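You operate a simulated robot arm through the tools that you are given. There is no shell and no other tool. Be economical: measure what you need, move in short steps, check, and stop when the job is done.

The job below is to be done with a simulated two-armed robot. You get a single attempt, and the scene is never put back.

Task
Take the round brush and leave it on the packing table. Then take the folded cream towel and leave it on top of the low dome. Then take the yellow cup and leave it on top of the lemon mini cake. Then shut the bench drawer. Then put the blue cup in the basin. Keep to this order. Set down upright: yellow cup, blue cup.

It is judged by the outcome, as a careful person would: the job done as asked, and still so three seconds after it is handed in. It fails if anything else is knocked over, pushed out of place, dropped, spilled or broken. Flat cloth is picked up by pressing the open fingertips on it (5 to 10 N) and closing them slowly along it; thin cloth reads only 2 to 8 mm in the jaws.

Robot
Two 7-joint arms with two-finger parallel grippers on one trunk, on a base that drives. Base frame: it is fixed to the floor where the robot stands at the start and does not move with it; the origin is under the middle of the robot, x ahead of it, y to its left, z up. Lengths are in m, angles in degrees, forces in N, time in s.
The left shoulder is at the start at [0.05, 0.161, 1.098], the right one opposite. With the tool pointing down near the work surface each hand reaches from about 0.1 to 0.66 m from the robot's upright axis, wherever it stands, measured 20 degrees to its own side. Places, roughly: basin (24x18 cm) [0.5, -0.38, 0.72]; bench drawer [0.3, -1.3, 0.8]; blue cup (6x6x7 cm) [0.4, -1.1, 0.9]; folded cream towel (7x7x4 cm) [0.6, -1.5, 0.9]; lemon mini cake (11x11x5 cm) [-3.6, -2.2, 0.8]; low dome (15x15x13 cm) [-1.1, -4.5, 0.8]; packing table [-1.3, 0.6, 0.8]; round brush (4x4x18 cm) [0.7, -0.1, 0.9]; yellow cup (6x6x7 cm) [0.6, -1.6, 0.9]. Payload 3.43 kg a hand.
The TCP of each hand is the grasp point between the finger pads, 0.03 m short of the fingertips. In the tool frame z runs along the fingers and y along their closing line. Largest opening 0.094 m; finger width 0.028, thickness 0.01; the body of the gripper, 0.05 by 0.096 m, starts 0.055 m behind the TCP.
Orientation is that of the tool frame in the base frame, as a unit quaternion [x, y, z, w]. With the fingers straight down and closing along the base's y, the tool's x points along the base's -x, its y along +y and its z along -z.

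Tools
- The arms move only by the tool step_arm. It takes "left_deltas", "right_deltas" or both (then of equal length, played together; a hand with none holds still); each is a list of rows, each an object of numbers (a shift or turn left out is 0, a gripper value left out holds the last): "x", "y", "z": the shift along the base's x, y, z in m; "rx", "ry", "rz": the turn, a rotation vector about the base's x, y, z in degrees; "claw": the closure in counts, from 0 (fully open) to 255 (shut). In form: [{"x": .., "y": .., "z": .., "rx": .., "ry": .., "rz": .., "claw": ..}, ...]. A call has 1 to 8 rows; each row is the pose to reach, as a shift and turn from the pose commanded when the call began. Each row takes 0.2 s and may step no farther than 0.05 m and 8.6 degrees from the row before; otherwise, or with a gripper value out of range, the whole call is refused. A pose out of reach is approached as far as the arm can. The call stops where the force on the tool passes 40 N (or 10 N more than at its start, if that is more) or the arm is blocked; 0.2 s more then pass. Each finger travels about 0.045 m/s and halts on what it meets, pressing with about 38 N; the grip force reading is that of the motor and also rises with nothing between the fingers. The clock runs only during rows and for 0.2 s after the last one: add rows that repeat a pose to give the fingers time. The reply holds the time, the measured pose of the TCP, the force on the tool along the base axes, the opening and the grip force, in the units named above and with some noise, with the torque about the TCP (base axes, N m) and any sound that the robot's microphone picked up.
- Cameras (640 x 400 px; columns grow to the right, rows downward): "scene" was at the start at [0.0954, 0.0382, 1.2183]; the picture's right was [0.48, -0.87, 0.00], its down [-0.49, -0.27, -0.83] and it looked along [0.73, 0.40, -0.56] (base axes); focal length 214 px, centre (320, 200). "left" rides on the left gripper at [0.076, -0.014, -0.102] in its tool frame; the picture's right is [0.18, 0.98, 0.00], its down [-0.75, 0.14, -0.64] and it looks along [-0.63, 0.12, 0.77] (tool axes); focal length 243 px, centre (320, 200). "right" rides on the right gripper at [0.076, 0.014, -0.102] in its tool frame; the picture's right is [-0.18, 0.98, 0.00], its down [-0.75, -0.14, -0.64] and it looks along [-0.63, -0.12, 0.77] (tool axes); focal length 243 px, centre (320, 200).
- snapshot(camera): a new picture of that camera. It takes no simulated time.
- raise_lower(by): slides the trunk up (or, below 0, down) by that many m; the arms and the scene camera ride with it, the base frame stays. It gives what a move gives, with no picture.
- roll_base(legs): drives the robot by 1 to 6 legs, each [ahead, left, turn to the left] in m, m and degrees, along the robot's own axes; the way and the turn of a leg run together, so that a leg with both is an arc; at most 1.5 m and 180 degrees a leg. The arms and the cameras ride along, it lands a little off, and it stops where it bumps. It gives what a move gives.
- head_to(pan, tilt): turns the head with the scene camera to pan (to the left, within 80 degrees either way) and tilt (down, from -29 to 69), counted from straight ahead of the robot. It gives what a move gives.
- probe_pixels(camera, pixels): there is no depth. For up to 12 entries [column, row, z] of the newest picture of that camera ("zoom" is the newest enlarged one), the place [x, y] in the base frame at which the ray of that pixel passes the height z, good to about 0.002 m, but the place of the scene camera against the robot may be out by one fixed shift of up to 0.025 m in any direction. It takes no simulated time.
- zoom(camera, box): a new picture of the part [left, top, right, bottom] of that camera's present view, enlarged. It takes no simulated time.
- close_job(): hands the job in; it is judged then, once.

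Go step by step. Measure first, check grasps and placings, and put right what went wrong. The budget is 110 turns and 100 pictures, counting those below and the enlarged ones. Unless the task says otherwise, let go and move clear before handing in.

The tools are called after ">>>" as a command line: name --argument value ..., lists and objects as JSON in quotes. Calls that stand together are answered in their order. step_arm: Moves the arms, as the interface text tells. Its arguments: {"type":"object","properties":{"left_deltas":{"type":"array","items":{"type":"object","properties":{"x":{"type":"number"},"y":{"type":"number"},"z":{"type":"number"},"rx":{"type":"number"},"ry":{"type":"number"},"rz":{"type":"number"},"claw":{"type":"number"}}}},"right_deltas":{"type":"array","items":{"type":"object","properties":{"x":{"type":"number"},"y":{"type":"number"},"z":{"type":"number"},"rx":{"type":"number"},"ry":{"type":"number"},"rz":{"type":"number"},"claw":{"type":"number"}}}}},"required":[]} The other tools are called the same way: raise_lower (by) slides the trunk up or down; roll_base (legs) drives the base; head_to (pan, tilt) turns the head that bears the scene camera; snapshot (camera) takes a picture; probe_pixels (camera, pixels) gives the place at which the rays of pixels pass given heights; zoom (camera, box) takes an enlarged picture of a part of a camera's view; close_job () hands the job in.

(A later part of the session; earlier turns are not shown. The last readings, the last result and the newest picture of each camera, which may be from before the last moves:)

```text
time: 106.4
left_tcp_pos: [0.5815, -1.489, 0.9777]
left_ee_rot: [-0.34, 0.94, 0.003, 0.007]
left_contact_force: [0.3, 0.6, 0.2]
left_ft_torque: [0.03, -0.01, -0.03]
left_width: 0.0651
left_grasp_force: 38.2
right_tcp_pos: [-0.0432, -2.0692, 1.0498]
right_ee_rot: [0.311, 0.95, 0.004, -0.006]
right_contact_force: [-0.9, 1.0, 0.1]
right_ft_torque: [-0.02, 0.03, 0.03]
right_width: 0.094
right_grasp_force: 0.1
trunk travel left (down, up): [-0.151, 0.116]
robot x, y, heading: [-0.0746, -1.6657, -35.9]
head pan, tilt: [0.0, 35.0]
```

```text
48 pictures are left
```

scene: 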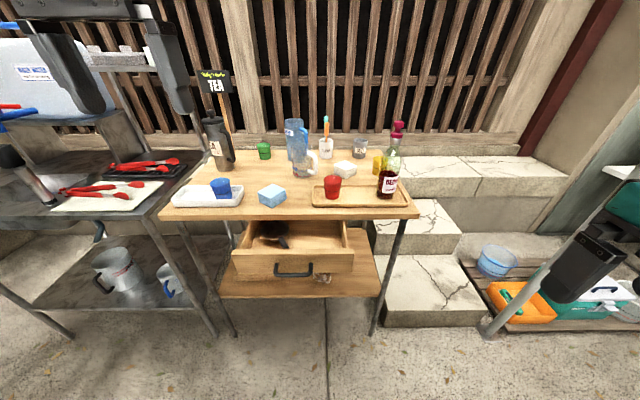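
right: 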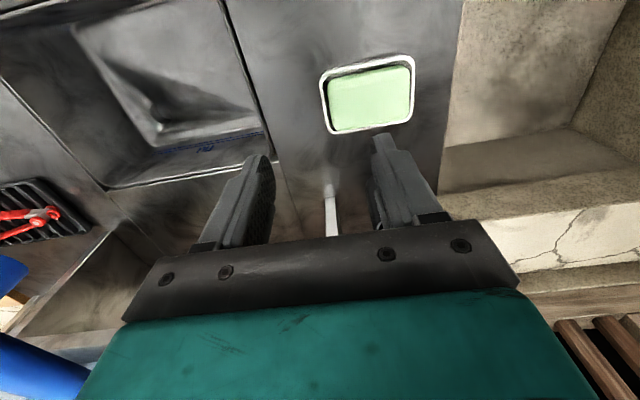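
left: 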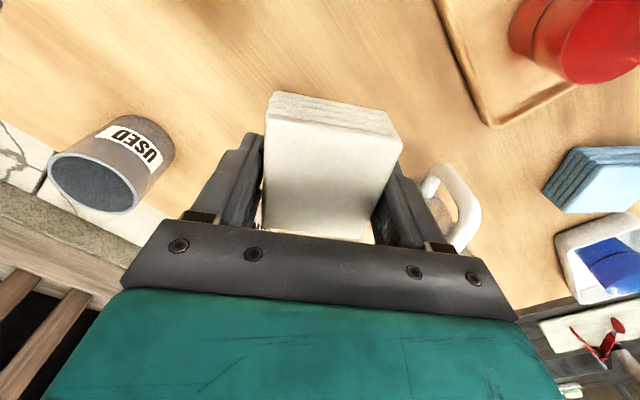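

The towel is held at 65 mm. I'll lift and retract over the red cup, back to the robot.

>>> step_arm --left_deltas '[{"z": 0.04}, {"z": 0.06, "x": -0.03}, {"z": 0.08, "x": -0.07}, {"z": 0.1, "x": -0.11, "rz": -5}, {"z": 0.12, "x": -0.15, "rz": -12}, {"z": 0.13, "x": -0.19, "rz": -20}, {"z": 0.14, "x": -0.235, "rz": -28}, {"z": 0.14, "x": -0.28, "rz": -36}]'

>>> roll_base --legs '[[-0.35, 0, 0], [0, 0, -75]]'

>>> head_to --pan 0 --tilt 20

>>> snapshot --camera "scene"

```text
time: 108.2
left_tcp_pos: [0.3014, -1.5362, 1.1083]
left_ee_rot: [-0.03, 1.0, 0.001, 0.008]
left_contact_force: [0.3, 0.2, -0.8]
left_ft_torque: [-0.04, 0.02, -0.02]
left_width: 0.0648
left_grasp_force: 38.1
left hand out of reach, approached as far as the arm can: row 5, 6, 7, 8
right_tcp_pos: [-0.0427, -2.0678, 1.0496]
right_ee_rot: [0.31, 0.951, 0.004, -0.006]
right_contact_force: [1.2, 0.3, -1.1]
right_ft_torque: [0.0, 0.04, -0.04]
right_width: 0.094
right_grasp_force: 0.0
trunk travel left (down, up): [-0.151, 0.116]
robot x, y, heading: [-0.0744, -1.6574, -35.6]
head pan, tilt: [0.0, 35.0]
```

```text
time: 113.7
left_tcp_pos: [-0.1372, -1.7828, 1.108]
left_ee_rot: [0.576, 0.817, -0.003, 0.007]
left_contact_force: [-0.1, -0.5, -0.5]
left_ft_torque: [0.0, 0.01, 0.01]
left_width: 0.065
left_grasp_force: 37.9
right_tcp_pos: [-0.7454, -1.5969, 1.0504]
right_ee_rot: [0.82, 0.572, 0.008, -0.002]
right_contact_force: [0.1, 0.5, -1.0]
right_ft_torque: [-0.02, 0.0, -0.01]
right_width: 0.0942
right_grasp_force: 0.1
trunk travel left (down, up): [-0.151, 0.116]
robot x, y, heading: [-0.3602, -1.4554, -109.9]
head pan, tilt: [0.0, 35.0]
```

```text
time: 114.5
left_tcp_pos: [-0.1373, -1.7825, 1.1088]
left_ee_rot: [0.576, 0.817, -0.004, 0.008]
left_contact_force: [-0.7, 0.9, 0.1]
left_ft_torque: [0.0, 0.02, 0.01]
left_width: 0.0652
left_grasp_force: 38.1
right_tcp_pos: [-0.7436, -1.5979, 1.0498]
right_ee_rot: [0.82, 0.572, 0.008, -0.002]
right_contact_force: [1.1, -0.7, 0.0]
right_ft_torque: [-0.04, 0.02, -0.05]
right_width: 0.0939
right_grasp_force: 0.1
trunk travel left (down, up): [-0.151, 0.116]
robot x, y, heading: [-0.3609, -1.455, -109.7]
head pan, tilt: [0.0, 20.0]
```

```text
47 pictures are left
```

scene: 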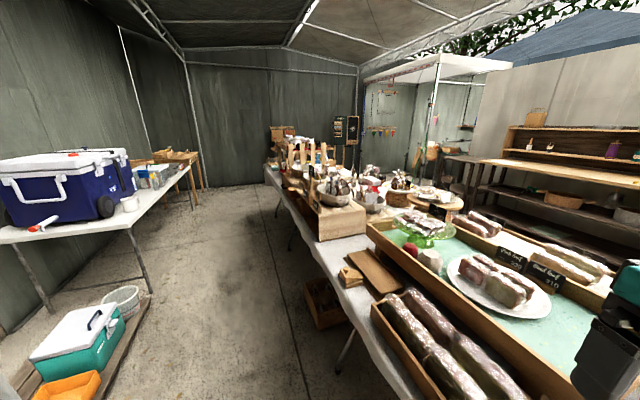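

There's an aisle along -y with a display table on the right; the dome should be far along it. I'll probe the table edge and zoom toward the far end.

>>> probe_pixels --camera "scene" --pixels '[[395, 385, 0.78], [340, 285, 0.78], [290, 212, 0.78], [268, 182, 0.78], [135, 222, 0.78], [190, 170, 0.78], [155, 290, 0.0], [305, 330, 0.0]]'

>>> zoom --camera "scene" --box '[230, 100, 480, 256]'

```text
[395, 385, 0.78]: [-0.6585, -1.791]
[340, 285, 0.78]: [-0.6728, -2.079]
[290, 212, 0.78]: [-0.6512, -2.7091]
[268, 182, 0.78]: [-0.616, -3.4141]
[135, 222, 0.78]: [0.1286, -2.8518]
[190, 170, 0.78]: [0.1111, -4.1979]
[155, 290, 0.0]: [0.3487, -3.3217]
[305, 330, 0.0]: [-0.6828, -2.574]
```

```text
2.56 times, centred on (355, 178) of scene
```

zoom: 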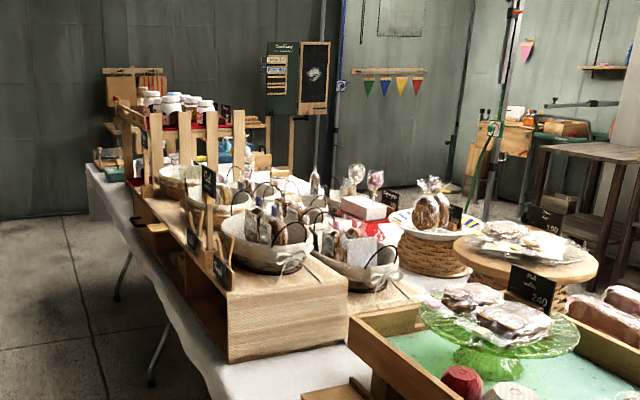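

Corridor runs between x≈-0.65 and 0.12. I'll tuck both hands inward, face -y, centre, and drive down the aisle.

>>> step_arm --left_deltas '[{"x": -0.045, "y": -0.01}, {"x": -0.09, "y": -0.02}, {"x": -0.135, "y": -0.03}, {"x": -0.18, "y": -0.04}, {"x": -0.22, "y": -0.045}]' --right_deltas '[{"x": 0.027, "y": -0.02}, {"x": 0.054, "y": -0.04}, {"x": 0.08, "y": -0.06}, {"x": 0.106, "y": -0.08}, {"x": 0.133, "y": -0.1}]'

>>> roll_base --legs '[[0, 0, 20], [0, 0.09, 0], [1.0, 0, 0]]'

>>> snapshot --camera "scene"

```text
time: 115.7
left_tcp_pos: [-0.3579, -1.828, 1.1085]
left_ee_rot: [0.575, 0.818, -0.003, 0.005]
left_contact_force: [-0.2, 0.0, -0.2]
left_ft_torque: [0.02, 0.01, -0.01]
left_width: 0.0651
left_grasp_force: 38.4
right_tcp_pos: [-0.61, -1.6978, 1.0496]
right_ee_rot: [0.821, 0.571, 0.008, -0.002]
right_contact_force: [0.5, -0.5, -0.3]
right_ft_torque: [0.03, -0.01, 0.02]
right_width: 0.0936
right_grasp_force: 0.0
trunk travel left (down, up): [-0.151, 0.116]
robot x, y, heading: [-0.3595, -1.4553, -110.0]
head pan, tilt: [0.0, 20.0]
```

```text
time: 123.0
left_tcp_pos: [-0.1324, -2.8086, 1.1088]
left_ee_rot: [0.421, 0.907, -0.002, 0.007]
left_contact_force: [0.1, -0.5, -0.2]
left_ft_torque: [0.05, 0.0, -0.02]
left_width: 0.0652
left_grasp_force: 37.5
right_tcp_pos: [-0.4155, -2.7733, 1.0504]
right_ee_rot: [0.706, 0.708, 0.007, -0.003]
right_contact_force: [0.0, 0.7, -1.1]
right_ft_torque: [0.01, -0.01, 0.0]
right_width: 0.094
right_grasp_force: 0.1
trunk travel left (down, up): [-0.151, 0.116]
robot x, y, heading: [-0.266, -2.4605, -89.4]
head pan, tilt: [0.0, 20.0]
```

```text
45 pictures are left
```

scene: 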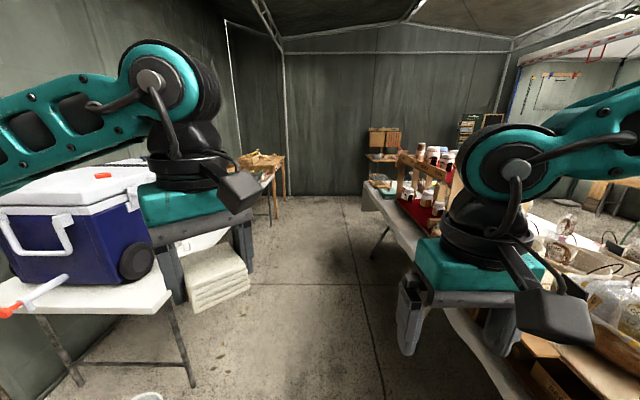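

The left forearm will pass near the cooler; I'll raise the trunk 0.1 and continue forward 1.0 m.

>>> raise_lower --by 0.11

>>> roll_base --legs '[[1.0, 0, 0]]'

>>> head_to --pan -35 --tilt 25

>>> snapshot --camera "scene"

```text
time: 124.4
left_tcp_pos: [-0.1316, -2.8076, 1.2194]
left_ee_rot: [0.422, 0.906, -0.003, 0.008]
left_contact_force: [0.1, 0.1, 0.1]
left_ft_torque: [0.02, -0.04, 0.01]
left_width: 0.0651
left_grasp_force: 37.5
right_tcp_pos: [-0.4153, -2.7733, 1.1599]
right_ee_rot: [0.705, 0.709, 0.007, -0.003]
right_contact_force: [0.5, 0.1, 0.3]
right_ft_torque: [0.02, -0.02, -0.01]
right_width: 0.0936
right_grasp_force: 0.0
trunk travel left (down, up): [-0.261, 0.006]
robot x, y, heading: [-0.2676, -2.4583, -89.4]
head pan, tilt: [0.0, 20.0]
```

```text
time: 129.6
left_tcp_pos: [-0.1213, -3.8152, 1.2189]
left_ee_rot: [0.422, 0.907, -0.002, 0.007]
left_contact_force: [-0.1, 0.6, -0.5]
left_ft_torque: [0.02, -0.02, -0.03]
left_width: 0.0648
left_grasp_force: 37.9
right_tcp_pos: [-0.404, -3.7805, 1.1585]
right_ee_rot: [0.706, 0.709, 0.007, -0.003]
right_contact_force: [0.1, -0.1, 0.7]
right_ft_torque: [-0.01, -0.01, 0.02]
right_width: 0.0942
right_grasp_force: 0.0
trunk travel left (down, up): [-0.261, 0.006]
robot x, y, heading: [-0.2543, -3.4648, -89.2]
head pan, tilt: [0.0, 20.0]
```

```text
time: 130.7
left_tcp_pos: [-0.1196, -3.8145, 1.2181]
left_ee_rot: [0.421, 0.907, -0.003, 0.007]
left_contact_force: [0.1, 0.5, 0.4]
left_ft_torque: [-0.01, 0.03, -0.01]
left_width: 0.065
left_grasp_force: 37.9
right_tcp_pos: [-0.4033, -3.7804, 1.1586]
right_ee_rot: [0.705, 0.709, 0.007, -0.003]
right_contact_force: [0.4, -0.1, -0.5]
right_ft_torque: [0.02, -0.01, 0.0]
right_width: 0.094
right_grasp_force: 0.0
trunk travel left (down, up): [-0.261, 0.006]
robot x, y, heading: [-0.2553, -3.4695, -89.3]
head pan, tilt: [-35.0, 25.0]
```

```text
44 pictures are left
```

scene: 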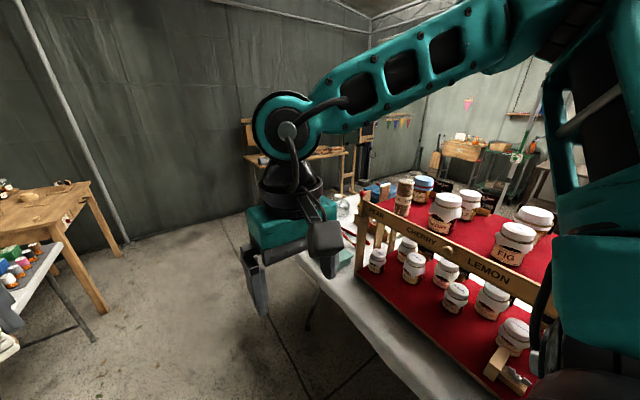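

The dome should be at relative bearing -40°, hidden behind the right hand. I'll drive 0.7 m ahead and look to the right.

>>> roll_base --legs '[[0.75, 0, 0], [0, 0, -60]]'

>>> head_to --pan 0 --tilt 30

>>> snapshot --camera "scene"

```text
time: 137.4
left_tcp_pos: [-0.482, -4.5049, 1.2198]
left_ee_rot: [0.819, 0.574, -0.007, 0.005]
left_contact_force: [0.3, 0.0, -1.2]
left_ft_torque: [-0.01, -0.02, 0.0]
left_width: 0.0651
left_grasp_force: 38.0
right_tcp_pos: [-0.593, -4.2424, 1.1593]
right_ee_rot: [0.965, 0.26, 0.008, 0.0]
right_contact_force: [-0.4, 0.1, 0.6]
right_ft_torque: [-0.01, -0.04, -0.03]
right_width: 0.0941
right_grasp_force: 0.1
trunk travel left (down, up): [-0.261, 0.006]
robot x, y, heading: [-0.2448, -4.2144, -149.8]
head pan, tilt: [-35.0, 25.0]
```

```text
time: 138.4
left_tcp_pos: [-0.4817, -4.5052, 1.2182]
left_ee_rot: [0.818, 0.575, -0.005, 0.005]
left_contact_force: [0.8, -0.2, -0.3]
left_ft_torque: [-0.02, 0.01, 0.0]
left_width: 0.0651
left_grasp_force: 37.8
right_tcp_pos: [-0.5928, -4.2431, 1.1604]
right_ee_rot: [0.966, 0.26, 0.007, 0.0]
right_contact_force: [0.0, 0.0, 0.3]
right_ft_torque: [0.02, -0.01, 0.0]
right_width: 0.0939
right_grasp_force: 0.1
trunk travel left (down, up): [-0.261, 0.006]
robot x, y, heading: [-0.2459, -4.2143, -149.3]
head pan, tilt: [0.0, 30.0]
```

```text
43 pictures are left
```

scene: 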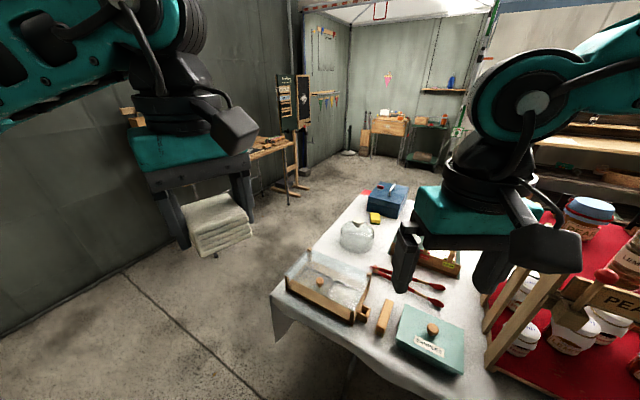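

A low glass dome is at (357,237) on the table end. Zooming for detail.

>>> zoom --camera "scene" --box '[265, 165, 475, 296]'

>>> probe_pixels --camera "scene" --pixels '[[357, 250, 0.75], [357, 224, 0.88], [357, 237, 0.82], [340, 237, 0.8], [374, 237, 0.8], [270, 300, 0.75], [440, 395, 0.75], [355, 195, 0.75]]'

```text
3.05 times, centred on (370, 230) of scene
```

zoom: 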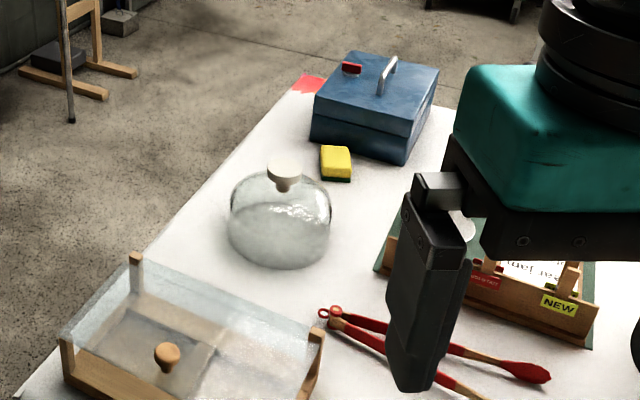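

```text
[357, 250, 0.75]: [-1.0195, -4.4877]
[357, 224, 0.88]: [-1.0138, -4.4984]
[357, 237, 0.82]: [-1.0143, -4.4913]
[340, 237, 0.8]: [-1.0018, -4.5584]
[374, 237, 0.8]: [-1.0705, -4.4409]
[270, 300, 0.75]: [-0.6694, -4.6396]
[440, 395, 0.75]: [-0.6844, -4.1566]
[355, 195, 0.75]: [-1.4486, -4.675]
```

The dome (with a white knob, zoom (285,172)) is ~(-1.02,-4.5), 0.15 m from the table's end at y≈-4.65. I'll check the floor space behind the table end.

>>> probe_pixels --camera "scene" --pixels '[[20, 328, 0.0], [125, 270, 0.0], [220, 222, 0.0], [270, 210, 0.0], [290, 195, 0.0]]'

>>> probe_pixels --camera "zoom" --pixels '[[285, 165, 0.88], [285, 170, 0.87], [282, 262, 0.75], [228, 230, 0.78], [333, 230, 0.78], [270, 160, 0.88], [302, 160, 0.88]]'

```text
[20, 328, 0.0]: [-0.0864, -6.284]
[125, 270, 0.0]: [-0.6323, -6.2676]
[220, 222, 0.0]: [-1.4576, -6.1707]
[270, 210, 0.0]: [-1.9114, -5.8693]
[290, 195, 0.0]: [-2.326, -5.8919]
```

```text
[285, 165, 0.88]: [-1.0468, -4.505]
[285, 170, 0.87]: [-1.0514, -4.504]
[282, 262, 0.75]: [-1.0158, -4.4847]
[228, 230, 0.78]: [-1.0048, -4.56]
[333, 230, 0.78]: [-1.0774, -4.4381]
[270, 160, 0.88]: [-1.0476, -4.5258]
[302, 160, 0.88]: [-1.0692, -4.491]
```

Ample floor (wall at y≈-6.2). I'll drive around the corner to stand at about (-0.87,-5.02) facing +y.

>>> roll_base --legs '[[0.41, 0.7, 0], [0, 0, -120.5], [0, 0.62, 0]]'

>>> head_to --pan 10 --tilt 45

>>> snapshot --camera "scene"

>>> snapshot --camera "left"

```text
time: 155.4
left_tcp_pos: [-0.9943, -4.6908, 1.218]
left_ee_rot: [0.907, -0.42, -0.008, -0.002]
left_contact_force: [0.1, 0.3, -0.7]
left_ft_torque: [-0.01, -0.01, 0.02]
left_width: 0.0651
left_grasp_force: 38.1
right_tcp_pos: [-0.7112, -4.7242, 1.1588]
right_ee_rot: [0.71, -0.704, 0.003, 0.008]
right_contact_force: [0.8, -0.6, 0.6]
right_ft_torque: [-0.01, -0.01, -0.03]
right_width: 0.0939
right_grasp_force: 0.1
trunk travel left (down, up): [-0.261, 0.006]
robot x, y, heading: [-0.8592, -5.0394, 90.6]
head pan, tilt: [0.0, 30.0]
```

```text
time: 156.2
left_tcp_pos: [-0.9949, -4.6899, 1.2184]
left_ee_rot: [0.907, -0.421, -0.007, -0.003]
left_contact_force: [0.2, -0.4, 0.0]
left_ft_torque: [-0.01, 0.04, -0.02]
left_width: 0.0651
left_grasp_force: 38.1
right_tcp_pos: [-0.712, -4.7235, 1.1586]
right_ee_rot: [0.709, -0.705, 0.002, 0.007]
right_contact_force: [0.4, 0.0, 0.0]
right_ft_torque: [0.02, 0.01, 0.0]
right_width: 0.0941
right_grasp_force: 0.0
trunk travel left (down, up): [-0.261, 0.006]
robot x, y, heading: [-0.8597, -5.0379, 90.9]
head pan, tilt: [10.0, 45.0]
```

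```text
41 pictures are left
```

scene: 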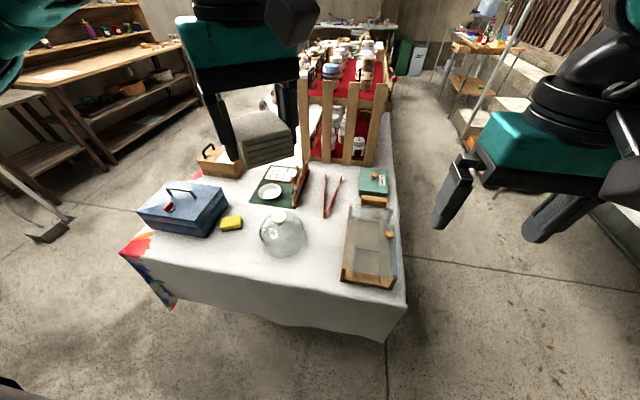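

```text
40 pictures are left
```

left: 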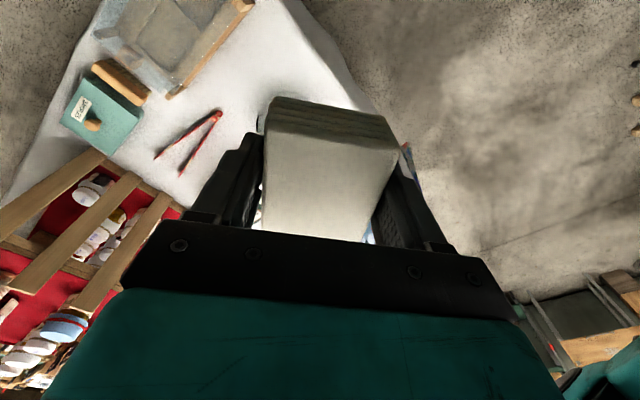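

The towel hides the dome from the left camera; the right camera may see it. Taking the right picture and a zoomed scene view of the knob at (278,214).

>>> snapshot --camera "right"

>>> zoom --camera "scene" --box '[230, 180, 330, 270]'

```text
39 pictures are left
```

right: 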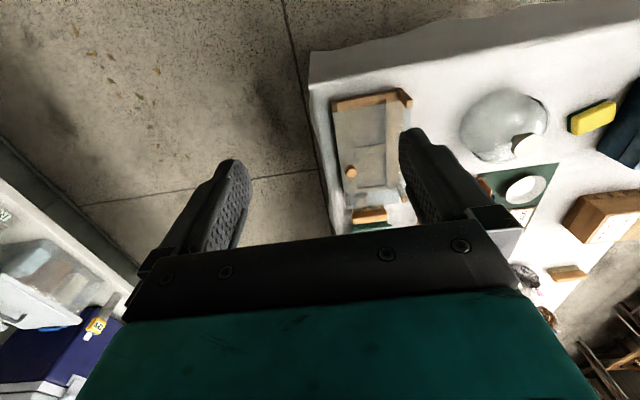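

```text
4.44 times, centred on (280, 225) of scene
```

zoom: 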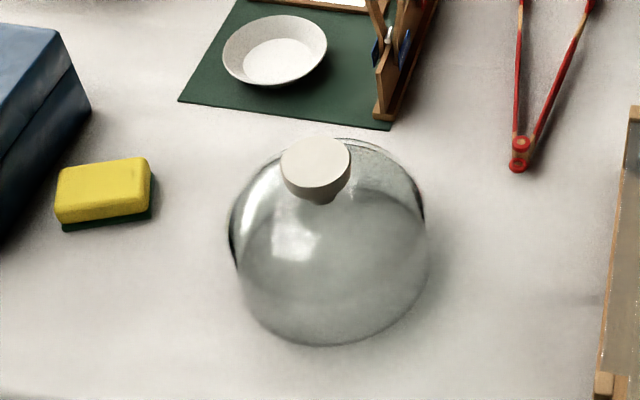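

The knob is a flat ~5 cm disc: scene zoom (315,163), right picture (526,144). Probing both for triangulation.

>>> probe_pixels --camera "right" --pixels '[[526, 144, 0.86], [526, 144, 0.88], [526, 144, 0.9], [526, 144, 0.92]]'

>>> probe_pixels --camera "zoom" --pixels '[[315, 163, 0.86], [315, 163, 0.88], [315, 163, 0.9], [315, 163, 0.92], [281, 163, 0.88], [350, 163, 0.88]]'

>>> zoom --camera "right" --box '[440, 70, 600, 170]'

```text
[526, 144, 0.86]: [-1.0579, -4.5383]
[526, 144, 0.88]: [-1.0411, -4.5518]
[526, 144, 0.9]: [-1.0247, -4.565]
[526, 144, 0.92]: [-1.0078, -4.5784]
```

```text
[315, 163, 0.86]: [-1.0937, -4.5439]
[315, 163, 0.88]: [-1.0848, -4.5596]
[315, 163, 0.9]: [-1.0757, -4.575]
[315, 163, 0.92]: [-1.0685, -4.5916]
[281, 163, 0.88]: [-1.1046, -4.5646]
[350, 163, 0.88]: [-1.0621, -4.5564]
```

```text
4.00 times, centred on (520, 120) of right
```

zoom: 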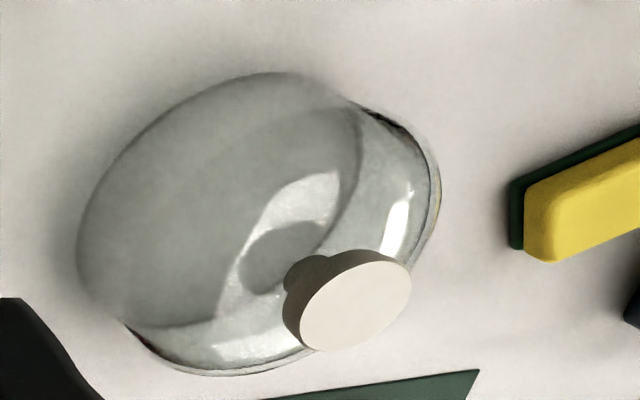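

Both rays agree best near z≈0.84 at about (-1.08,-4.52). To pin it, I'll lower the right hand 0.13 m for a second viewing angle.

>>> step_arm --right_deltas '[{"z": -0.045}, {"z": -0.09}, {"z": -0.13, "x": -0.03}]'

>>> zoom --camera "right" --box '[440, 60, 640, 240]'

```text
time: 157.0
left_tcp_pos: [-0.9947, -4.69, 1.2184]
left_ee_rot: [0.907, -0.42, -0.007, -0.002]
left_contact_force: [-0.3, 0.3, -0.5]
left_ft_torque: [-0.03, 0.03, 0.03]
left_width: 0.0653
left_grasp_force: 38.1
right_tcp_pos: [-0.7426, -4.7227, 1.0295]
right_ee_rot: [0.71, -0.704, 0.003, 0.007]
right_contact_force: [-1.2, 1.2, 0.0]
right_ft_torque: [0.01, 0.05, 0.05]
right_width: 0.0942
right_grasp_force: 0.0
trunk travel left (down, up): [-0.261, 0.006]
robot x, y, heading: [-0.8618, -5.0366, 90.9]
head pan, tilt: [10.0, 45.0]
```

```text
2.22 times, centred on (540, 150) of right
```

zoom: 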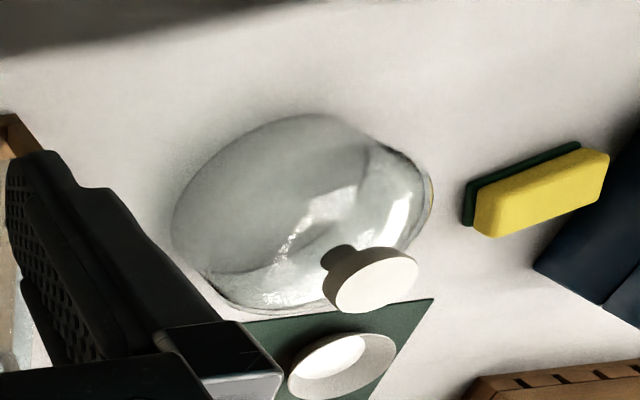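

>>> probe_pixels --camera "zoom" --pixels '[[377, 284, 0.82], [377, 284, 0.84], [377, 284, 0.86], [377, 284, 0.88], [377, 284, 0.9], [337, 292, 0.86], [418, 274, 0.86]]'

>>> probe_pixels --camera "right" --pixels '[[529, 146, 0.82], [529, 146, 0.84], [529, 146, 0.86], [529, 146, 0.88], [529, 146, 0.9]]'

```text
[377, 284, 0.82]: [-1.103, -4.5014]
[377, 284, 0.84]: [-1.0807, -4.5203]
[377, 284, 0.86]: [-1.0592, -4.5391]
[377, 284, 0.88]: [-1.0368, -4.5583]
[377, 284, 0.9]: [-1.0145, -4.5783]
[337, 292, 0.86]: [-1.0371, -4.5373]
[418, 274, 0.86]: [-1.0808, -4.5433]
```

```text
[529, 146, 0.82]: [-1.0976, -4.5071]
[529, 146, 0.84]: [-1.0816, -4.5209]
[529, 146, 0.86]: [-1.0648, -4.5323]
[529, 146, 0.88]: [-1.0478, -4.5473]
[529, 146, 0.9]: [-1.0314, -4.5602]
```

Two right-camera rays intersect at z≈0.84, (-1.081,-4.5205) — knob top. I'll bring the towel above it and check.

>>> step_arm --left_deltas '[{"x": -0.02, "y": 0.04}, {"x": -0.04, "y": 0.08, "z": -0.02}, {"x": -0.06, "y": 0.12, "z": -0.04}, {"x": -0.08, "y": 0.155, "z": -0.07}, {"x": -0.086, "y": 0.17, "z": -0.115}, {"x": -0.086, "y": 0.17, "z": -0.16}, {"x": -0.086, "y": 0.17, "z": -0.205}, {"x": -0.086, "y": 0.17, "z": -0.25}]'

>>> step_arm --left_deltas '[{"z": -0.03}, {"z": -0.06}]'

>>> zoom --camera "right" --box '[400, 60, 640, 280]'

>>> zoom --camera "scene" --box '[200, 120, 360, 270]'

```text
refused: row 4 steps farther than a row can; nothing moved
```

```text
time: 157.6
left_tcp_pos: [-0.9954, -4.6917, 1.1586]
left_ee_rot: [0.908, -0.42, -0.008, -0.003]
left_contact_force: [0.2, 0.3, 0.4]
left_ft_torque: [-0.01, 0.0, 0.0]
left_width: 0.065
left_grasp_force: 38.5
right_tcp_pos: [-0.7412, -4.7248, 1.0298]
right_ee_rot: [0.71, -0.705, 0.003, 0.008]
right_contact_force: [-0.5, -0.4, 0.1]
right_ft_torque: [0.0, -0.01, 0.02]
right_width: 0.0941
right_grasp_force: 0.1
trunk travel left (down, up): [-0.261, 0.006]
robot x, y, heading: [-0.8607, -5.0421, 90.8]
head pan, tilt: [10.0, 45.0]
```

```text
1.82 times, centred on (520, 170) of right
```

zoom: 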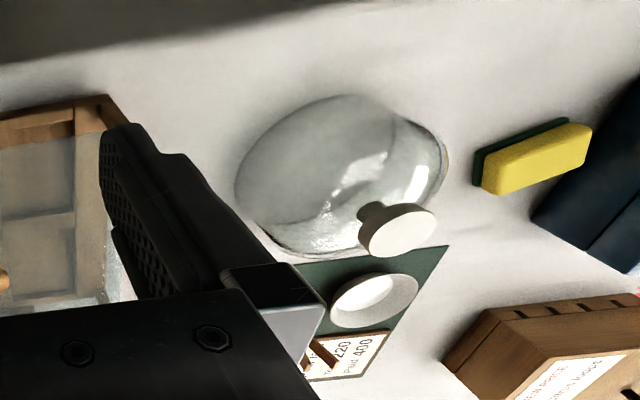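

```text
2.67 times, centred on (280, 195) of scene
```

zoom: 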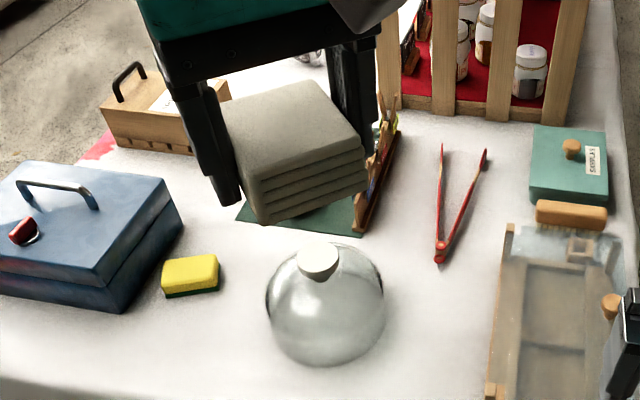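

Only the lowering ran; now I'll send the approach in shorter steps.

>>> step_arm --left_deltas '[{"x": -0.02, "y": 0.04}, {"x": -0.04, "y": 0.08}, {"x": -0.06, "y": 0.12}, {"x": -0.08, "y": 0.155}, {"x": -0.086, "y": 0.171, "z": -0.03}, {"x": -0.086, "y": 0.171, "z": -0.075}, {"x": -0.086, "y": 0.171, "z": -0.12}, {"x": -0.086, "y": 0.171, "z": -0.165}]'

>>> step_arm --left_deltas '[{"z": -0.045}, {"z": -0.08}]'

>>> zoom --camera "right" --box '[400, 60, 640, 210]'

>>> zoom --camera "scene" --box '[200, 140, 360, 270]'

```text
time: 159.4
left_tcp_pos: [-1.0826, -4.5208, 0.9917]
left_ee_rot: [0.908, -0.42, -0.007, -0.002]
left_contact_force: [-0.6, -0.3, -0.4]
left_ft_torque: [0.0, -0.03, 0.02]
left_width: 0.0652
left_grasp_force: 37.7
right_tcp_pos: [-0.7424, -4.7244, 1.0291]
right_ee_rot: [0.709, -0.705, 0.002, 0.006]
right_contact_force: [-0.2, 0.6, 0.0]
right_ft_torque: [-0.01, 0.02, -0.02]
right_width: 0.094
right_grasp_force: 0.0
trunk travel left (down, up): [-0.261, 0.006]
robot x, y, heading: [-0.8578, -5.0419, 90.9]
head pan, tilt: [10.0, 45.0]
```

```text
time: 160.0
left_tcp_pos: [-1.0803, -4.5208, 0.9122]
left_ee_rot: [0.907, -0.42, -0.007, -0.002]
left_contact_force: [0.1, -0.8, -0.6]
left_ft_torque: [0.01, -0.02, -0.02]
left_width: 0.0651
left_grasp_force: 38.3
right_tcp_pos: [-0.7424, -4.7248, 1.0292]
right_ee_rot: [0.71, -0.705, 0.003, 0.006]
right_contact_force: [0.8, 0.5, -0.7]
right_ft_torque: [-0.01, 0.02, 0.0]
right_width: 0.0939
right_grasp_force: 0.1
trunk travel left (down, up): [-0.261, 0.006]
robot x, y, heading: [-0.858, -5.0361, 91.2]
head pan, tilt: [10.0, 45.0]
```

```text
2.67 times, centred on (520, 135) of right
```

zoom: 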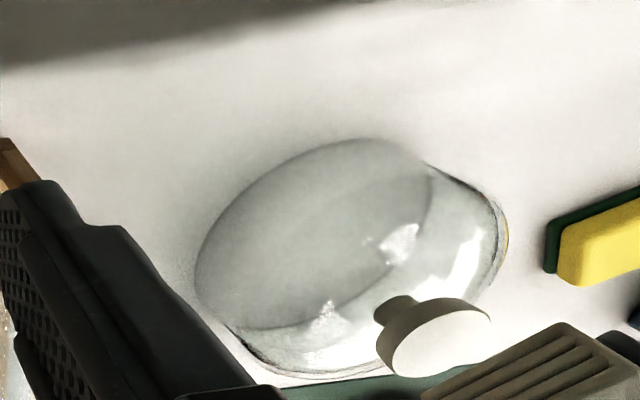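

```text
3.08 times, centred on (280, 205) of scene
```

zoom: 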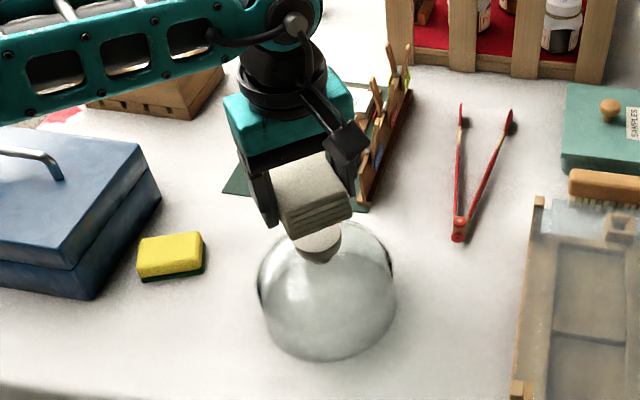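

Towel is right above the knob. Lowering carefully until contact.

>>> step_arm --left_deltas '[{"z": -0.02}, {"z": -0.035}, {"z": -0.041}]'

>>> zoom --camera "right" --box '[400, 90, 640, 240]'

```text
time: 160.8
left_tcp_pos: [-1.0805, -4.5193, 0.8705]
left_ee_rot: [0.907, -0.42, -0.008, -0.003]
left_contact_force: [-0.2, 0.2, -0.7]
left_ft_torque: [0.03, 0.02, 0.0]
left_width: 0.065
left_grasp_force: 38.6
right_tcp_pos: [-0.7419, -4.7246, 1.0298]
right_ee_rot: [0.709, -0.705, 0.003, 0.007]
right_contact_force: [-1.5, -0.2, -0.1]
right_ft_torque: [0.04, 0.01, 0.0]
right_width: 0.0943
right_grasp_force: 0.0
trunk travel left (down, up): [-0.261, 0.006]
robot x, y, heading: [-0.8604, -5.0387, 91.0]
head pan, tilt: [10.0, 45.0]
```

```text
2.67 times, centred on (520, 165) of right
```

zoom: 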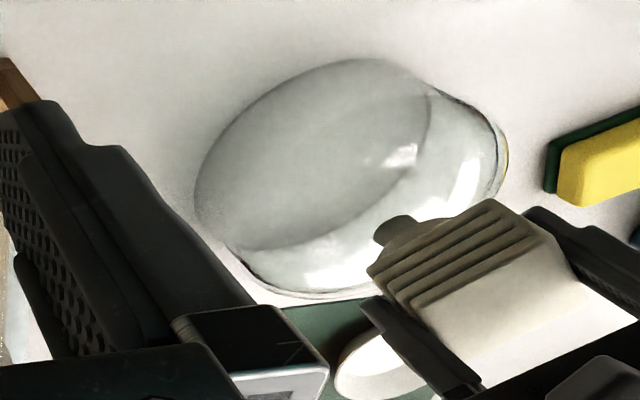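

Nearly touching; a few more millimetres.

>>> step_arm --left_deltas '[{"z": -0.003}, {"z": -0.006}, {"z": -0.006}]'

```text
time: 161.6
left_tcp_pos: [-1.0813, -4.5195, 0.8693]
left_ee_rot: [0.908, -0.42, -0.01, -0.006]
left_contact_force: [-2.5, -3.8, 21.4]
left_ft_torque: [-0.24, 0.13, 0.01]
left_width: 0.0649
left_grasp_force: 38.0
right_tcp_pos: [-0.7414, -4.7251, 1.0318]
right_ee_rot: [0.709, -0.705, 0.001, 0.006]
right_contact_force: [-0.5, -0.5, -0.5]
right_ft_torque: [-0.02, 0.04, -0.03]
right_width: 0.0938
right_grasp_force: 0.0
trunk travel left (down, up): [-0.261, 0.006]
robot x, y, heading: [-0.8633, -5.0392, 90.6]
head pan, tilt: [10.0, 45.0]
```

Contact at 21 N and the torque shows it's well centred (<1 cm). I'll relieve slightly and open slowly, then lift.

>>> step_arm --left_deltas '[{"z": 0.003}, {"z": 0.003, "claw": 85}, {"z": 0.003, "claw": 60}, {"z": 0.003, "claw": 30}, {"z": 0.003, "claw": 0}, {"z": 0.003, "claw": 0}]'

>>> step_arm --left_deltas '[{"z": 0.03}, {"z": 0.07}, {"z": 0.11}, {"z": 0.15}, {"z": 0.18, "y": -0.04}, {"z": 0.21, "y": -0.08}, {"z": 0.24, "y": -0.12}]'

>>> zoom --camera "scene" --box '[200, 140, 360, 270]'

```text
time: 163.0
left_tcp_pos: [-1.0811, -4.5208, 0.87]
left_ee_rot: [0.907, -0.421, -0.008, -0.002]
left_contact_force: [0.6, 0.5, 0.5]
left_ft_torque: [-0.03, -0.03, 0.0]
left_width: 0.0943
left_grasp_force: 0.2
right_tcp_pos: [-0.7413, -4.7236, 1.0298]
right_ee_rot: [0.71, -0.705, 0.003, 0.007]
right_contact_force: [-0.1, -0.1, 0.5]
right_ft_torque: [0.0, 0.03, -0.02]
right_width: 0.0942
right_grasp_force: 0.1
trunk travel left (down, up): [-0.261, 0.006]
robot x, y, heading: [-0.8582, -5.0401, 91.0]
head pan, tilt: [10.0, 45.0]
```

```text
time: 164.6
left_tcp_pos: [-1.0803, -4.6413, 1.1102]
left_ee_rot: [0.907, -0.42, -0.009, -0.003]
left_contact_force: [0.0, 0.4, 1.2]
left_ft_torque: [0.07, 0.01, 0.0]
left_width: 0.0938
left_grasp_force: 0.1
right_tcp_pos: [-0.7423, -4.7243, 1.0302]
right_ee_rot: [0.709, -0.705, 0.002, 0.006]
right_contact_force: [-0.4, 0.4, -0.1]
right_ft_torque: [0.02, 0.01, -0.02]
right_width: 0.0941
right_grasp_force: 0.1
trunk travel left (down, up): [-0.261, 0.006]
robot x, y, heading: [-0.86, -5.0404, 90.6]
head pan, tilt: [10.0, 45.0]
```

```text
3.08 times, centred on (280, 205) of scene
```

zoom: 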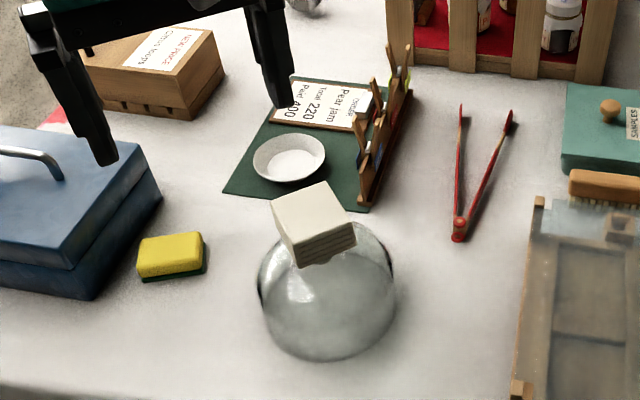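

The towel rests on the dome's knob. Now back to the bench for the yellow cup: tuck the hands, strafe right, and drive back down the aisle.

>>> step_arm --left_deltas '[{"x": 0.03, "z": 0.03, "rz": -5}, {"x": 0.06, "z": 0.06, "rz": -10}, {"x": 0.08, "z": 0.09, "rz": -15}, {"x": 0.09, "z": 0.1, "rz": -20}]' --right_deltas '[{"z": 0.04}, {"z": 0.08}, {"z": 0.12}, {"z": 0.13}]'

>>> roll_base --legs '[[0, -0.61, 0], [0, 0, -0.8], [1.2, 0, 0]]'

>>> roll_base --legs '[[1.2, 0, 0], [1.0, 0, 0]]'

```text
time: 165.6
left_tcp_pos: [-0.9904, -4.6417, 1.2092]
left_ee_rot: [0.82, -0.572, -0.007, -0.003]
left_contact_force: [-0.5, -1.0, -0.1]
left_ft_torque: [0.0, -0.01, 0.01]
left_width: 0.0939
left_grasp_force: 0.0
right_tcp_pos: [-0.7418, -4.724, 1.1597]
right_ee_rot: [0.71, -0.704, 0.004, 0.007]
right_contact_force: [0.3, -0.5, 0.2]
right_ft_torque: [-0.02, -0.04, -0.01]
right_width: 0.0941
right_grasp_force: 0.0
trunk travel left (down, up): [-0.261, 0.006]
robot x, y, heading: [-0.8614, -5.0361, 90.8]
head pan, tilt: [10.0, 45.0]
```

```text
time: 177.5
left_tcp_pos: [-0.3595, -3.4355, 1.2095]
left_ee_rot: [0.817, -0.577, -0.007, -0.003]
left_contact_force: [0.9, 1.0, 0.0]
left_ft_torque: [0.0, -0.01, -0.02]
left_width: 0.0942
left_grasp_force: 0.0
right_tcp_pos: [-0.1121, -3.5222, 1.1614]
right_ee_rot: [-0.704, 0.71, -0.003, -0.007]
right_contact_force: [0.6, 0.0, 0.3]
right_ft_torque: [0.01, 0.0, 0.0]
right_width: 0.0941
right_grasp_force: 0.0
trunk travel left (down, up): [-0.261, 0.006]
robot x, y, heading: [-0.2353, -3.8328, 89.8]
head pan, tilt: [10.0, 45.0]
```

```text
time: 188.4
left_tcp_pos: [-0.3483, -1.2409, 1.2099]
left_ee_rot: [0.814, -0.58, -0.007, -0.005]
left_contact_force: [-0.1, 0.4, -0.4]
left_ft_torque: [-0.02, 0.0, -0.03]
left_width: 0.0941
left_grasp_force: 0.0
right_tcp_pos: [-0.0997, -1.3296, 1.159]
right_ee_rot: [-0.702, 0.713, -0.003, -0.007]
right_contact_force: [-0.5, 1.0, -0.5]
right_ft_torque: [0.01, 0.0, -0.01]
right_width: 0.094
right_grasp_force: 0.1
trunk travel left (down, up): [-0.261, 0.006]
robot x, y, heading: [-0.2309, -1.6445, 89.6]
head pan, tilt: [10.0, 45.0]
```

At (-0.23,-1.645). Turning to the same stance used for the towel and lowering the trunk to the earlier height.

>>> roll_base --legs '[[0, 0, -125.6], [0.138, 0.08, 0]]'

>>> raise_lower --by -0.11

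>>> step_arm --right_deltas '[{"z": 0}]'

```text
time: 195.0
left_tcp_pos: [0.3284, -1.7992, 1.2095]
left_ee_rot: [0.149, 0.989, 0.0, 0.008]
left_contact_force: [0.8, 0.1, -0.4]
left_ft_torque: [0.01, 0.03, -0.01]
left_width: 0.0941
left_grasp_force: 0.0
right_tcp_pos: [0.111, -1.9455, 1.1594]
right_ee_rot: [0.318, 0.948, 0.005, -0.006]
right_contact_force: [-0.1, -0.7, -0.5]
right_ft_torque: [0.03, 0.01, 0.0]
right_width: 0.0941
right_grasp_force: 0.1
trunk travel left (down, up): [-0.261, 0.006]
robot x, y, heading: [-0.0721, -1.6602, -37.1]
head pan, tilt: [10.0, 45.0]
```

```text
time: 196.4
left_tcp_pos: [0.3275, -1.7973, 1.0994]
left_ee_rot: [0.15, 0.989, 0.0, 0.008]
left_contact_force: [0.1, 0.3, 0.4]
left_ft_torque: [-0.01, -0.01, -0.02]
left_width: 0.0942
left_grasp_force: 0.0
right_tcp_pos: [0.1083, -1.9468, 1.0497]
right_ee_rot: [0.318, 0.948, 0.004, -0.004]
right_contact_force: [0.3, 1.2, 0.0]
right_ft_torque: [0.02, -0.02, 0.0]
right_width: 0.0942
right_grasp_force: 0.1
trunk travel left (down, up): [-0.151, 0.116]
robot x, y, heading: [-0.0712, -1.6629, -36.8]
head pan, tilt: [10.0, 45.0]
```

```text
time: 196.8
left_tcp_pos: [0.3265, -1.799, 1.0993]
left_ee_rot: [0.15, 0.989, 0.0, 0.008]
left_contact_force: [0.1, 0.6, -0.3]
left_ft_torque: [0.02, -0.03, 0.03]
left_width: 0.0938
left_grasp_force: 0.1
right_tcp_pos: [0.1099, -1.9463, 1.0505]
right_ee_rot: [0.319, 0.948, 0.004, -0.006]
right_contact_force: [0.3, 0.3, 0.9]
right_ft_torque: [0.01, 0.02, 0.0]
right_width: 0.094
right_grasp_force: 0.1
trunk travel left (down, up): [-0.151, 0.116]
robot x, y, heading: [-0.0646, -1.6616, -36.7]
head pan, tilt: [10.0, 45.0]
```

The hand is to the right of the bottle, outside the bench. Snapshot from the left camera to measure the yellow cup.

>>> step_arm --left_deltas '[{"x": 0.03, "y": 0.0, "rz": 5}, {"x": 0.07, "rz": 10}, {"x": 0.1, "rz": 17}]'

>>> snapshot --camera "left"

```text
time: 197.6
left_tcp_pos: [0.4274, -1.7988, 1.0996]
left_ee_rot: [0.002, 1.0, 0.001, 0.008]
left_contact_force: [0.8, -0.1, 0.0]
left_ft_torque: [-0.01, 0.01, 0.01]
left_width: 0.094
left_grasp_force: 0.1
right_tcp_pos: [0.11, -1.9457, 1.0489]
right_ee_rot: [0.319, 0.948, 0.004, -0.006]
right_contact_force: [0.3, -0.3, 0.0]
right_ft_torque: [-0.02, 0.02, -0.01]
right_width: 0.0939
right_grasp_force: 0.1
trunk travel left (down, up): [-0.151, 0.116]
robot x, y, heading: [-0.0656, -1.6584, -37.0]
head pan, tilt: [10.0, 45.0]
```

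```text
29 pictures are left
```

left: 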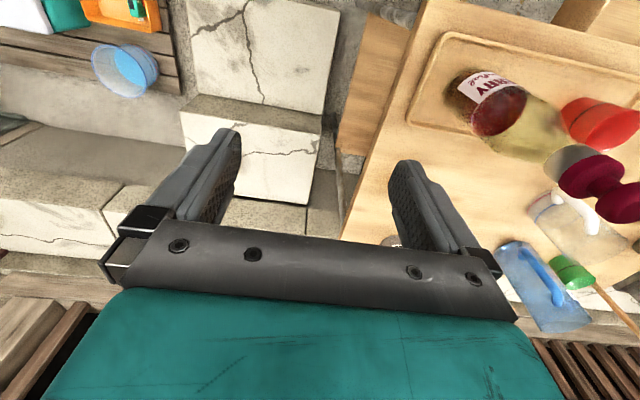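

The yellow cup is hidden behind a finger; I'll shift the hand forward (staying right of the bottle) for an unobstructed view.

>>> step_arm --left_deltas '[{"x": 0.05}, {"x": 0.1, "y": 0.02}]'

>>> zoom --camera "left" --box '[330, 40, 570, 190]'

```text
refused: row 2 steps farther than a row can; nothing moved
```

```text
2.67 times, centred on (450, 115) of left
```

zoom: 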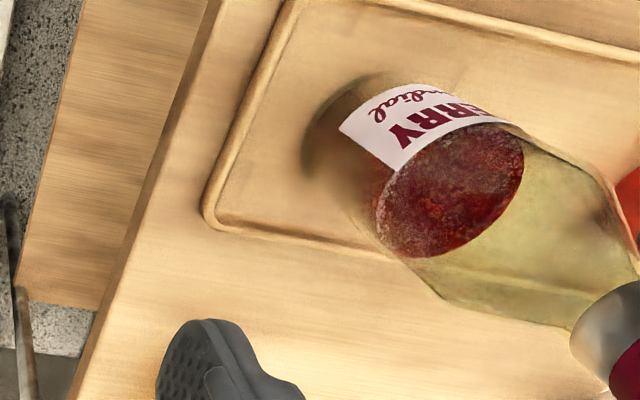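

That move was refused for a slightly long row; resending in smaller steps.

>>> step_arm --left_deltas '[{"x": 0.04}, {"x": 0.08, "y": 0.01}, {"x": 0.11, "y": 0.02}]'

>>> zoom --camera "left" --box '[310, 60, 550, 210]'

```text
time: 198.4
left_tcp_pos: [0.5366, -1.7785, 1.0976]
left_ee_rot: [0.003, 1.0, 0.002, 0.008]
left_contact_force: [0.5, -0.3, -1.1]
left_ft_torque: [0.0, 0.0, 0.0]
left_width: 0.094
left_grasp_force: 0.0
right_tcp_pos: [0.1104, -1.9459, 1.0487]
right_ee_rot: [0.318, 0.948, 0.004, -0.005]
right_contact_force: [-0.4, -0.2, -0.4]
right_ft_torque: [0.01, 0.0, -0.02]
right_width: 0.0941
right_grasp_force: 0.0
trunk travel left (down, up): [-0.151, 0.116]
robot x, y, heading: [-0.0704, -1.6619, -36.8]
head pan, tilt: [10.0, 45.0]
```

```text
2.67 times, centred on (430, 135) of left
```

zoom: 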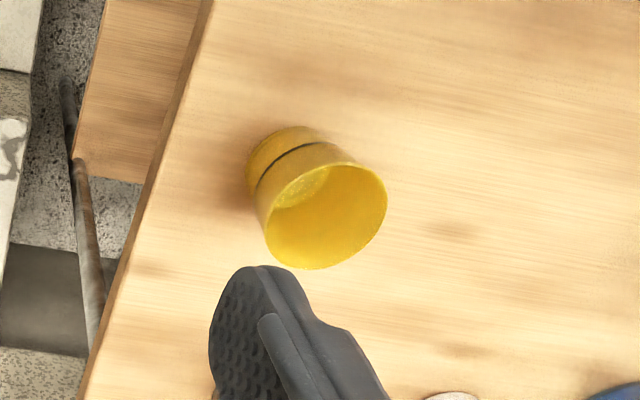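

The cup is now in view with its rim centred at zoom (327,216). Probing.

>>> probe_pixels --camera "zoom" --pixels '[[327, 216, 0.917], [327, 216, 0.905], [284, 166, 0.85], [265, 235, 0.917], [387, 192, 0.917], [340, 165, 0.917], [310, 268, 0.917]]'

```text
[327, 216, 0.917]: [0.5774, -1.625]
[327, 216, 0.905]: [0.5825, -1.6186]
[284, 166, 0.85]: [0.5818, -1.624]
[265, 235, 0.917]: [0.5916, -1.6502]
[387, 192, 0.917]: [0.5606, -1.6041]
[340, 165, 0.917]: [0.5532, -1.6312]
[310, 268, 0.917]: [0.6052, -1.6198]
```

Cup centre ≈(0.579,-1.624). I'll turn the hand to yaw -60° (keeping its camera clear of the bottle) while moving above the cup, then check from the scene camera.

>>> step_arm --left_deltas '[{"rz": -8}, {"rz": -16}, {"rz": -24, "x": 0.01}, {"rz": -32, "x": 0.02, "y": 0.03}, {"rz": -40, "x": 0.03, "y": 0.065, "z": -0.01}, {"rz": -48, "x": 0.04, "y": 0.1, "z": -0.02}, {"rz": -56, "x": 0.0425, "y": 0.13, "z": -0.03}, {"rz": -60, "x": 0.0425, "y": 0.1545, "z": -0.045}]'

>>> head_to --pan 35 --tilt 35

>>> snapshot --camera "scene"

```text
time: 200.2
left_tcp_pos: [0.531, -1.6152, 1.0451]
left_ee_rot: [0.456, 0.89, -0.003, 0.02]
left_contact_force: [0.9, -0.2, -0.1]
left_ft_torque: [0.03, 0.0, 0.03]
left_width: 0.0941
left_grasp_force: 0.0
left hand out of reach, approached as far as the arm can: row 7, 8
right_tcp_pos: [0.109, -1.9457, 1.0492]
right_ee_rot: [0.318, 0.948, 0.006, -0.006]
right_contact_force: [0.9, 0.1, -0.2]
right_ft_torque: [0.03, 0.01, 0.0]
right_width: 0.0941
right_grasp_force: 0.0
trunk travel left (down, up): [-0.151, 0.116]
robot x, y, heading: [-0.0686, -1.6571, -36.8]
head pan, tilt: [10.0, 45.0]
```

```text
time: 201.1
left_tcp_pos: [0.5322, -1.6144, 1.0453]
left_ee_rot: [0.455, 0.89, -0.003, 0.021]
left_contact_force: [0.0, 0.2, 0.5]
left_ft_torque: [-0.02, 0.03, -0.01]
left_width: 0.0944
left_grasp_force: 0.1
right_tcp_pos: [0.1095, -1.9466, 1.0495]
right_ee_rot: [0.318, 0.948, 0.005, -0.006]
right_contact_force: [0.8, -0.7, -0.2]
right_ft_torque: [0.0, -0.01, 0.03]
right_width: 0.0941
right_grasp_force: 0.1
trunk travel left (down, up): [-0.151, 0.116]
robot x, y, heading: [-0.0646, -1.6574, -36.6]
head pan, tilt: [35.0, 35.0]
```

```text
26 pictures are left
```

scene: 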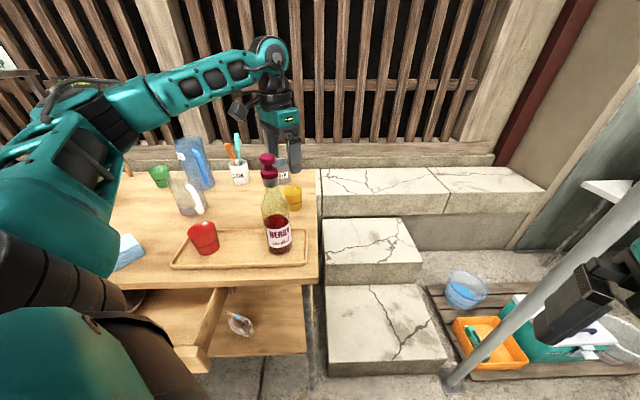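

The view shows a clear approach, arm left of the bottle. The hand fell ~5 cm short at this height; I'll go lower and extend.

>>> step_arm --left_deltas '[{"z": -0.03, "x": 0.01}, {"z": -0.055, "x": 0.025, "y": -0.004}, {"z": -0.065, "x": 0.04, "y": -0.008}, {"z": -0.065, "x": 0.047, "y": -0.01}]'

```text
time: 202.1
left_tcp_pos: [0.5289, -1.6121, 1.0055]
left_ee_rot: [0.456, 0.89, -0.004, 0.021]
left_contact_force: [-0.3, -0.7, 0.3]
left_ft_torque: [0.02, 0.02, 0.0]
left_width: 0.0942
left_grasp_force: 0.0
left hand out of reach, approached as far as the arm can: row 1, 2, 3, 4
right_tcp_pos: [0.1086, -1.946, 1.0505]
right_ee_rot: [0.319, 0.948, 0.005, -0.006]
right_contact_force: [0.6, 0.2, -0.4]
right_ft_torque: [-0.02, 0.0, 0.04]
right_width: 0.0941
right_grasp_force: 0.0
trunk travel left (down, up): [-0.151, 0.116]
robot x, y, heading: [-0.0654, -1.66, -36.7]
head pan, tilt: [35.0, 35.0]
```

Still short, a wrist limit. I'll nudge the base by (+0.05,-0.012) m instead, which carries the hand directly over the cup.

>>> roll_base --legs '[[0.047, 0.021, 0]]'

>>> zoom --camera "left" --box '[200, 60, 440, 210]'

```text
time: 203.1
left_tcp_pos: [0.5799, -1.6224, 1.0057]
left_ee_rot: [0.455, 0.89, -0.005, 0.02]
left_contact_force: [0.4, 0.0, -1.0]
left_ft_torque: [-0.01, -0.02, 0.01]
left_width: 0.0943
left_grasp_force: 0.1
right_tcp_pos: [0.1593, -1.9579, 1.0484]
right_ee_rot: [0.318, 0.948, 0.005, -0.005]
right_contact_force: [0.1, -0.3, -0.2]
right_ft_torque: [-0.02, -0.02, 0.0]
right_width: 0.0941
right_grasp_force: 0.1
trunk travel left (down, up): [-0.151, 0.116]
robot x, y, heading: [-0.0191, -1.674, -36.8]
head pan, tilt: [35.0, 35.0]
```

```text
2.67 times, centred on (320, 135) of left
```

zoom: 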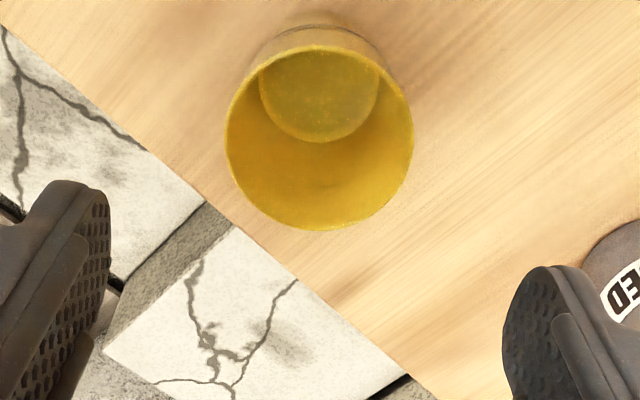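

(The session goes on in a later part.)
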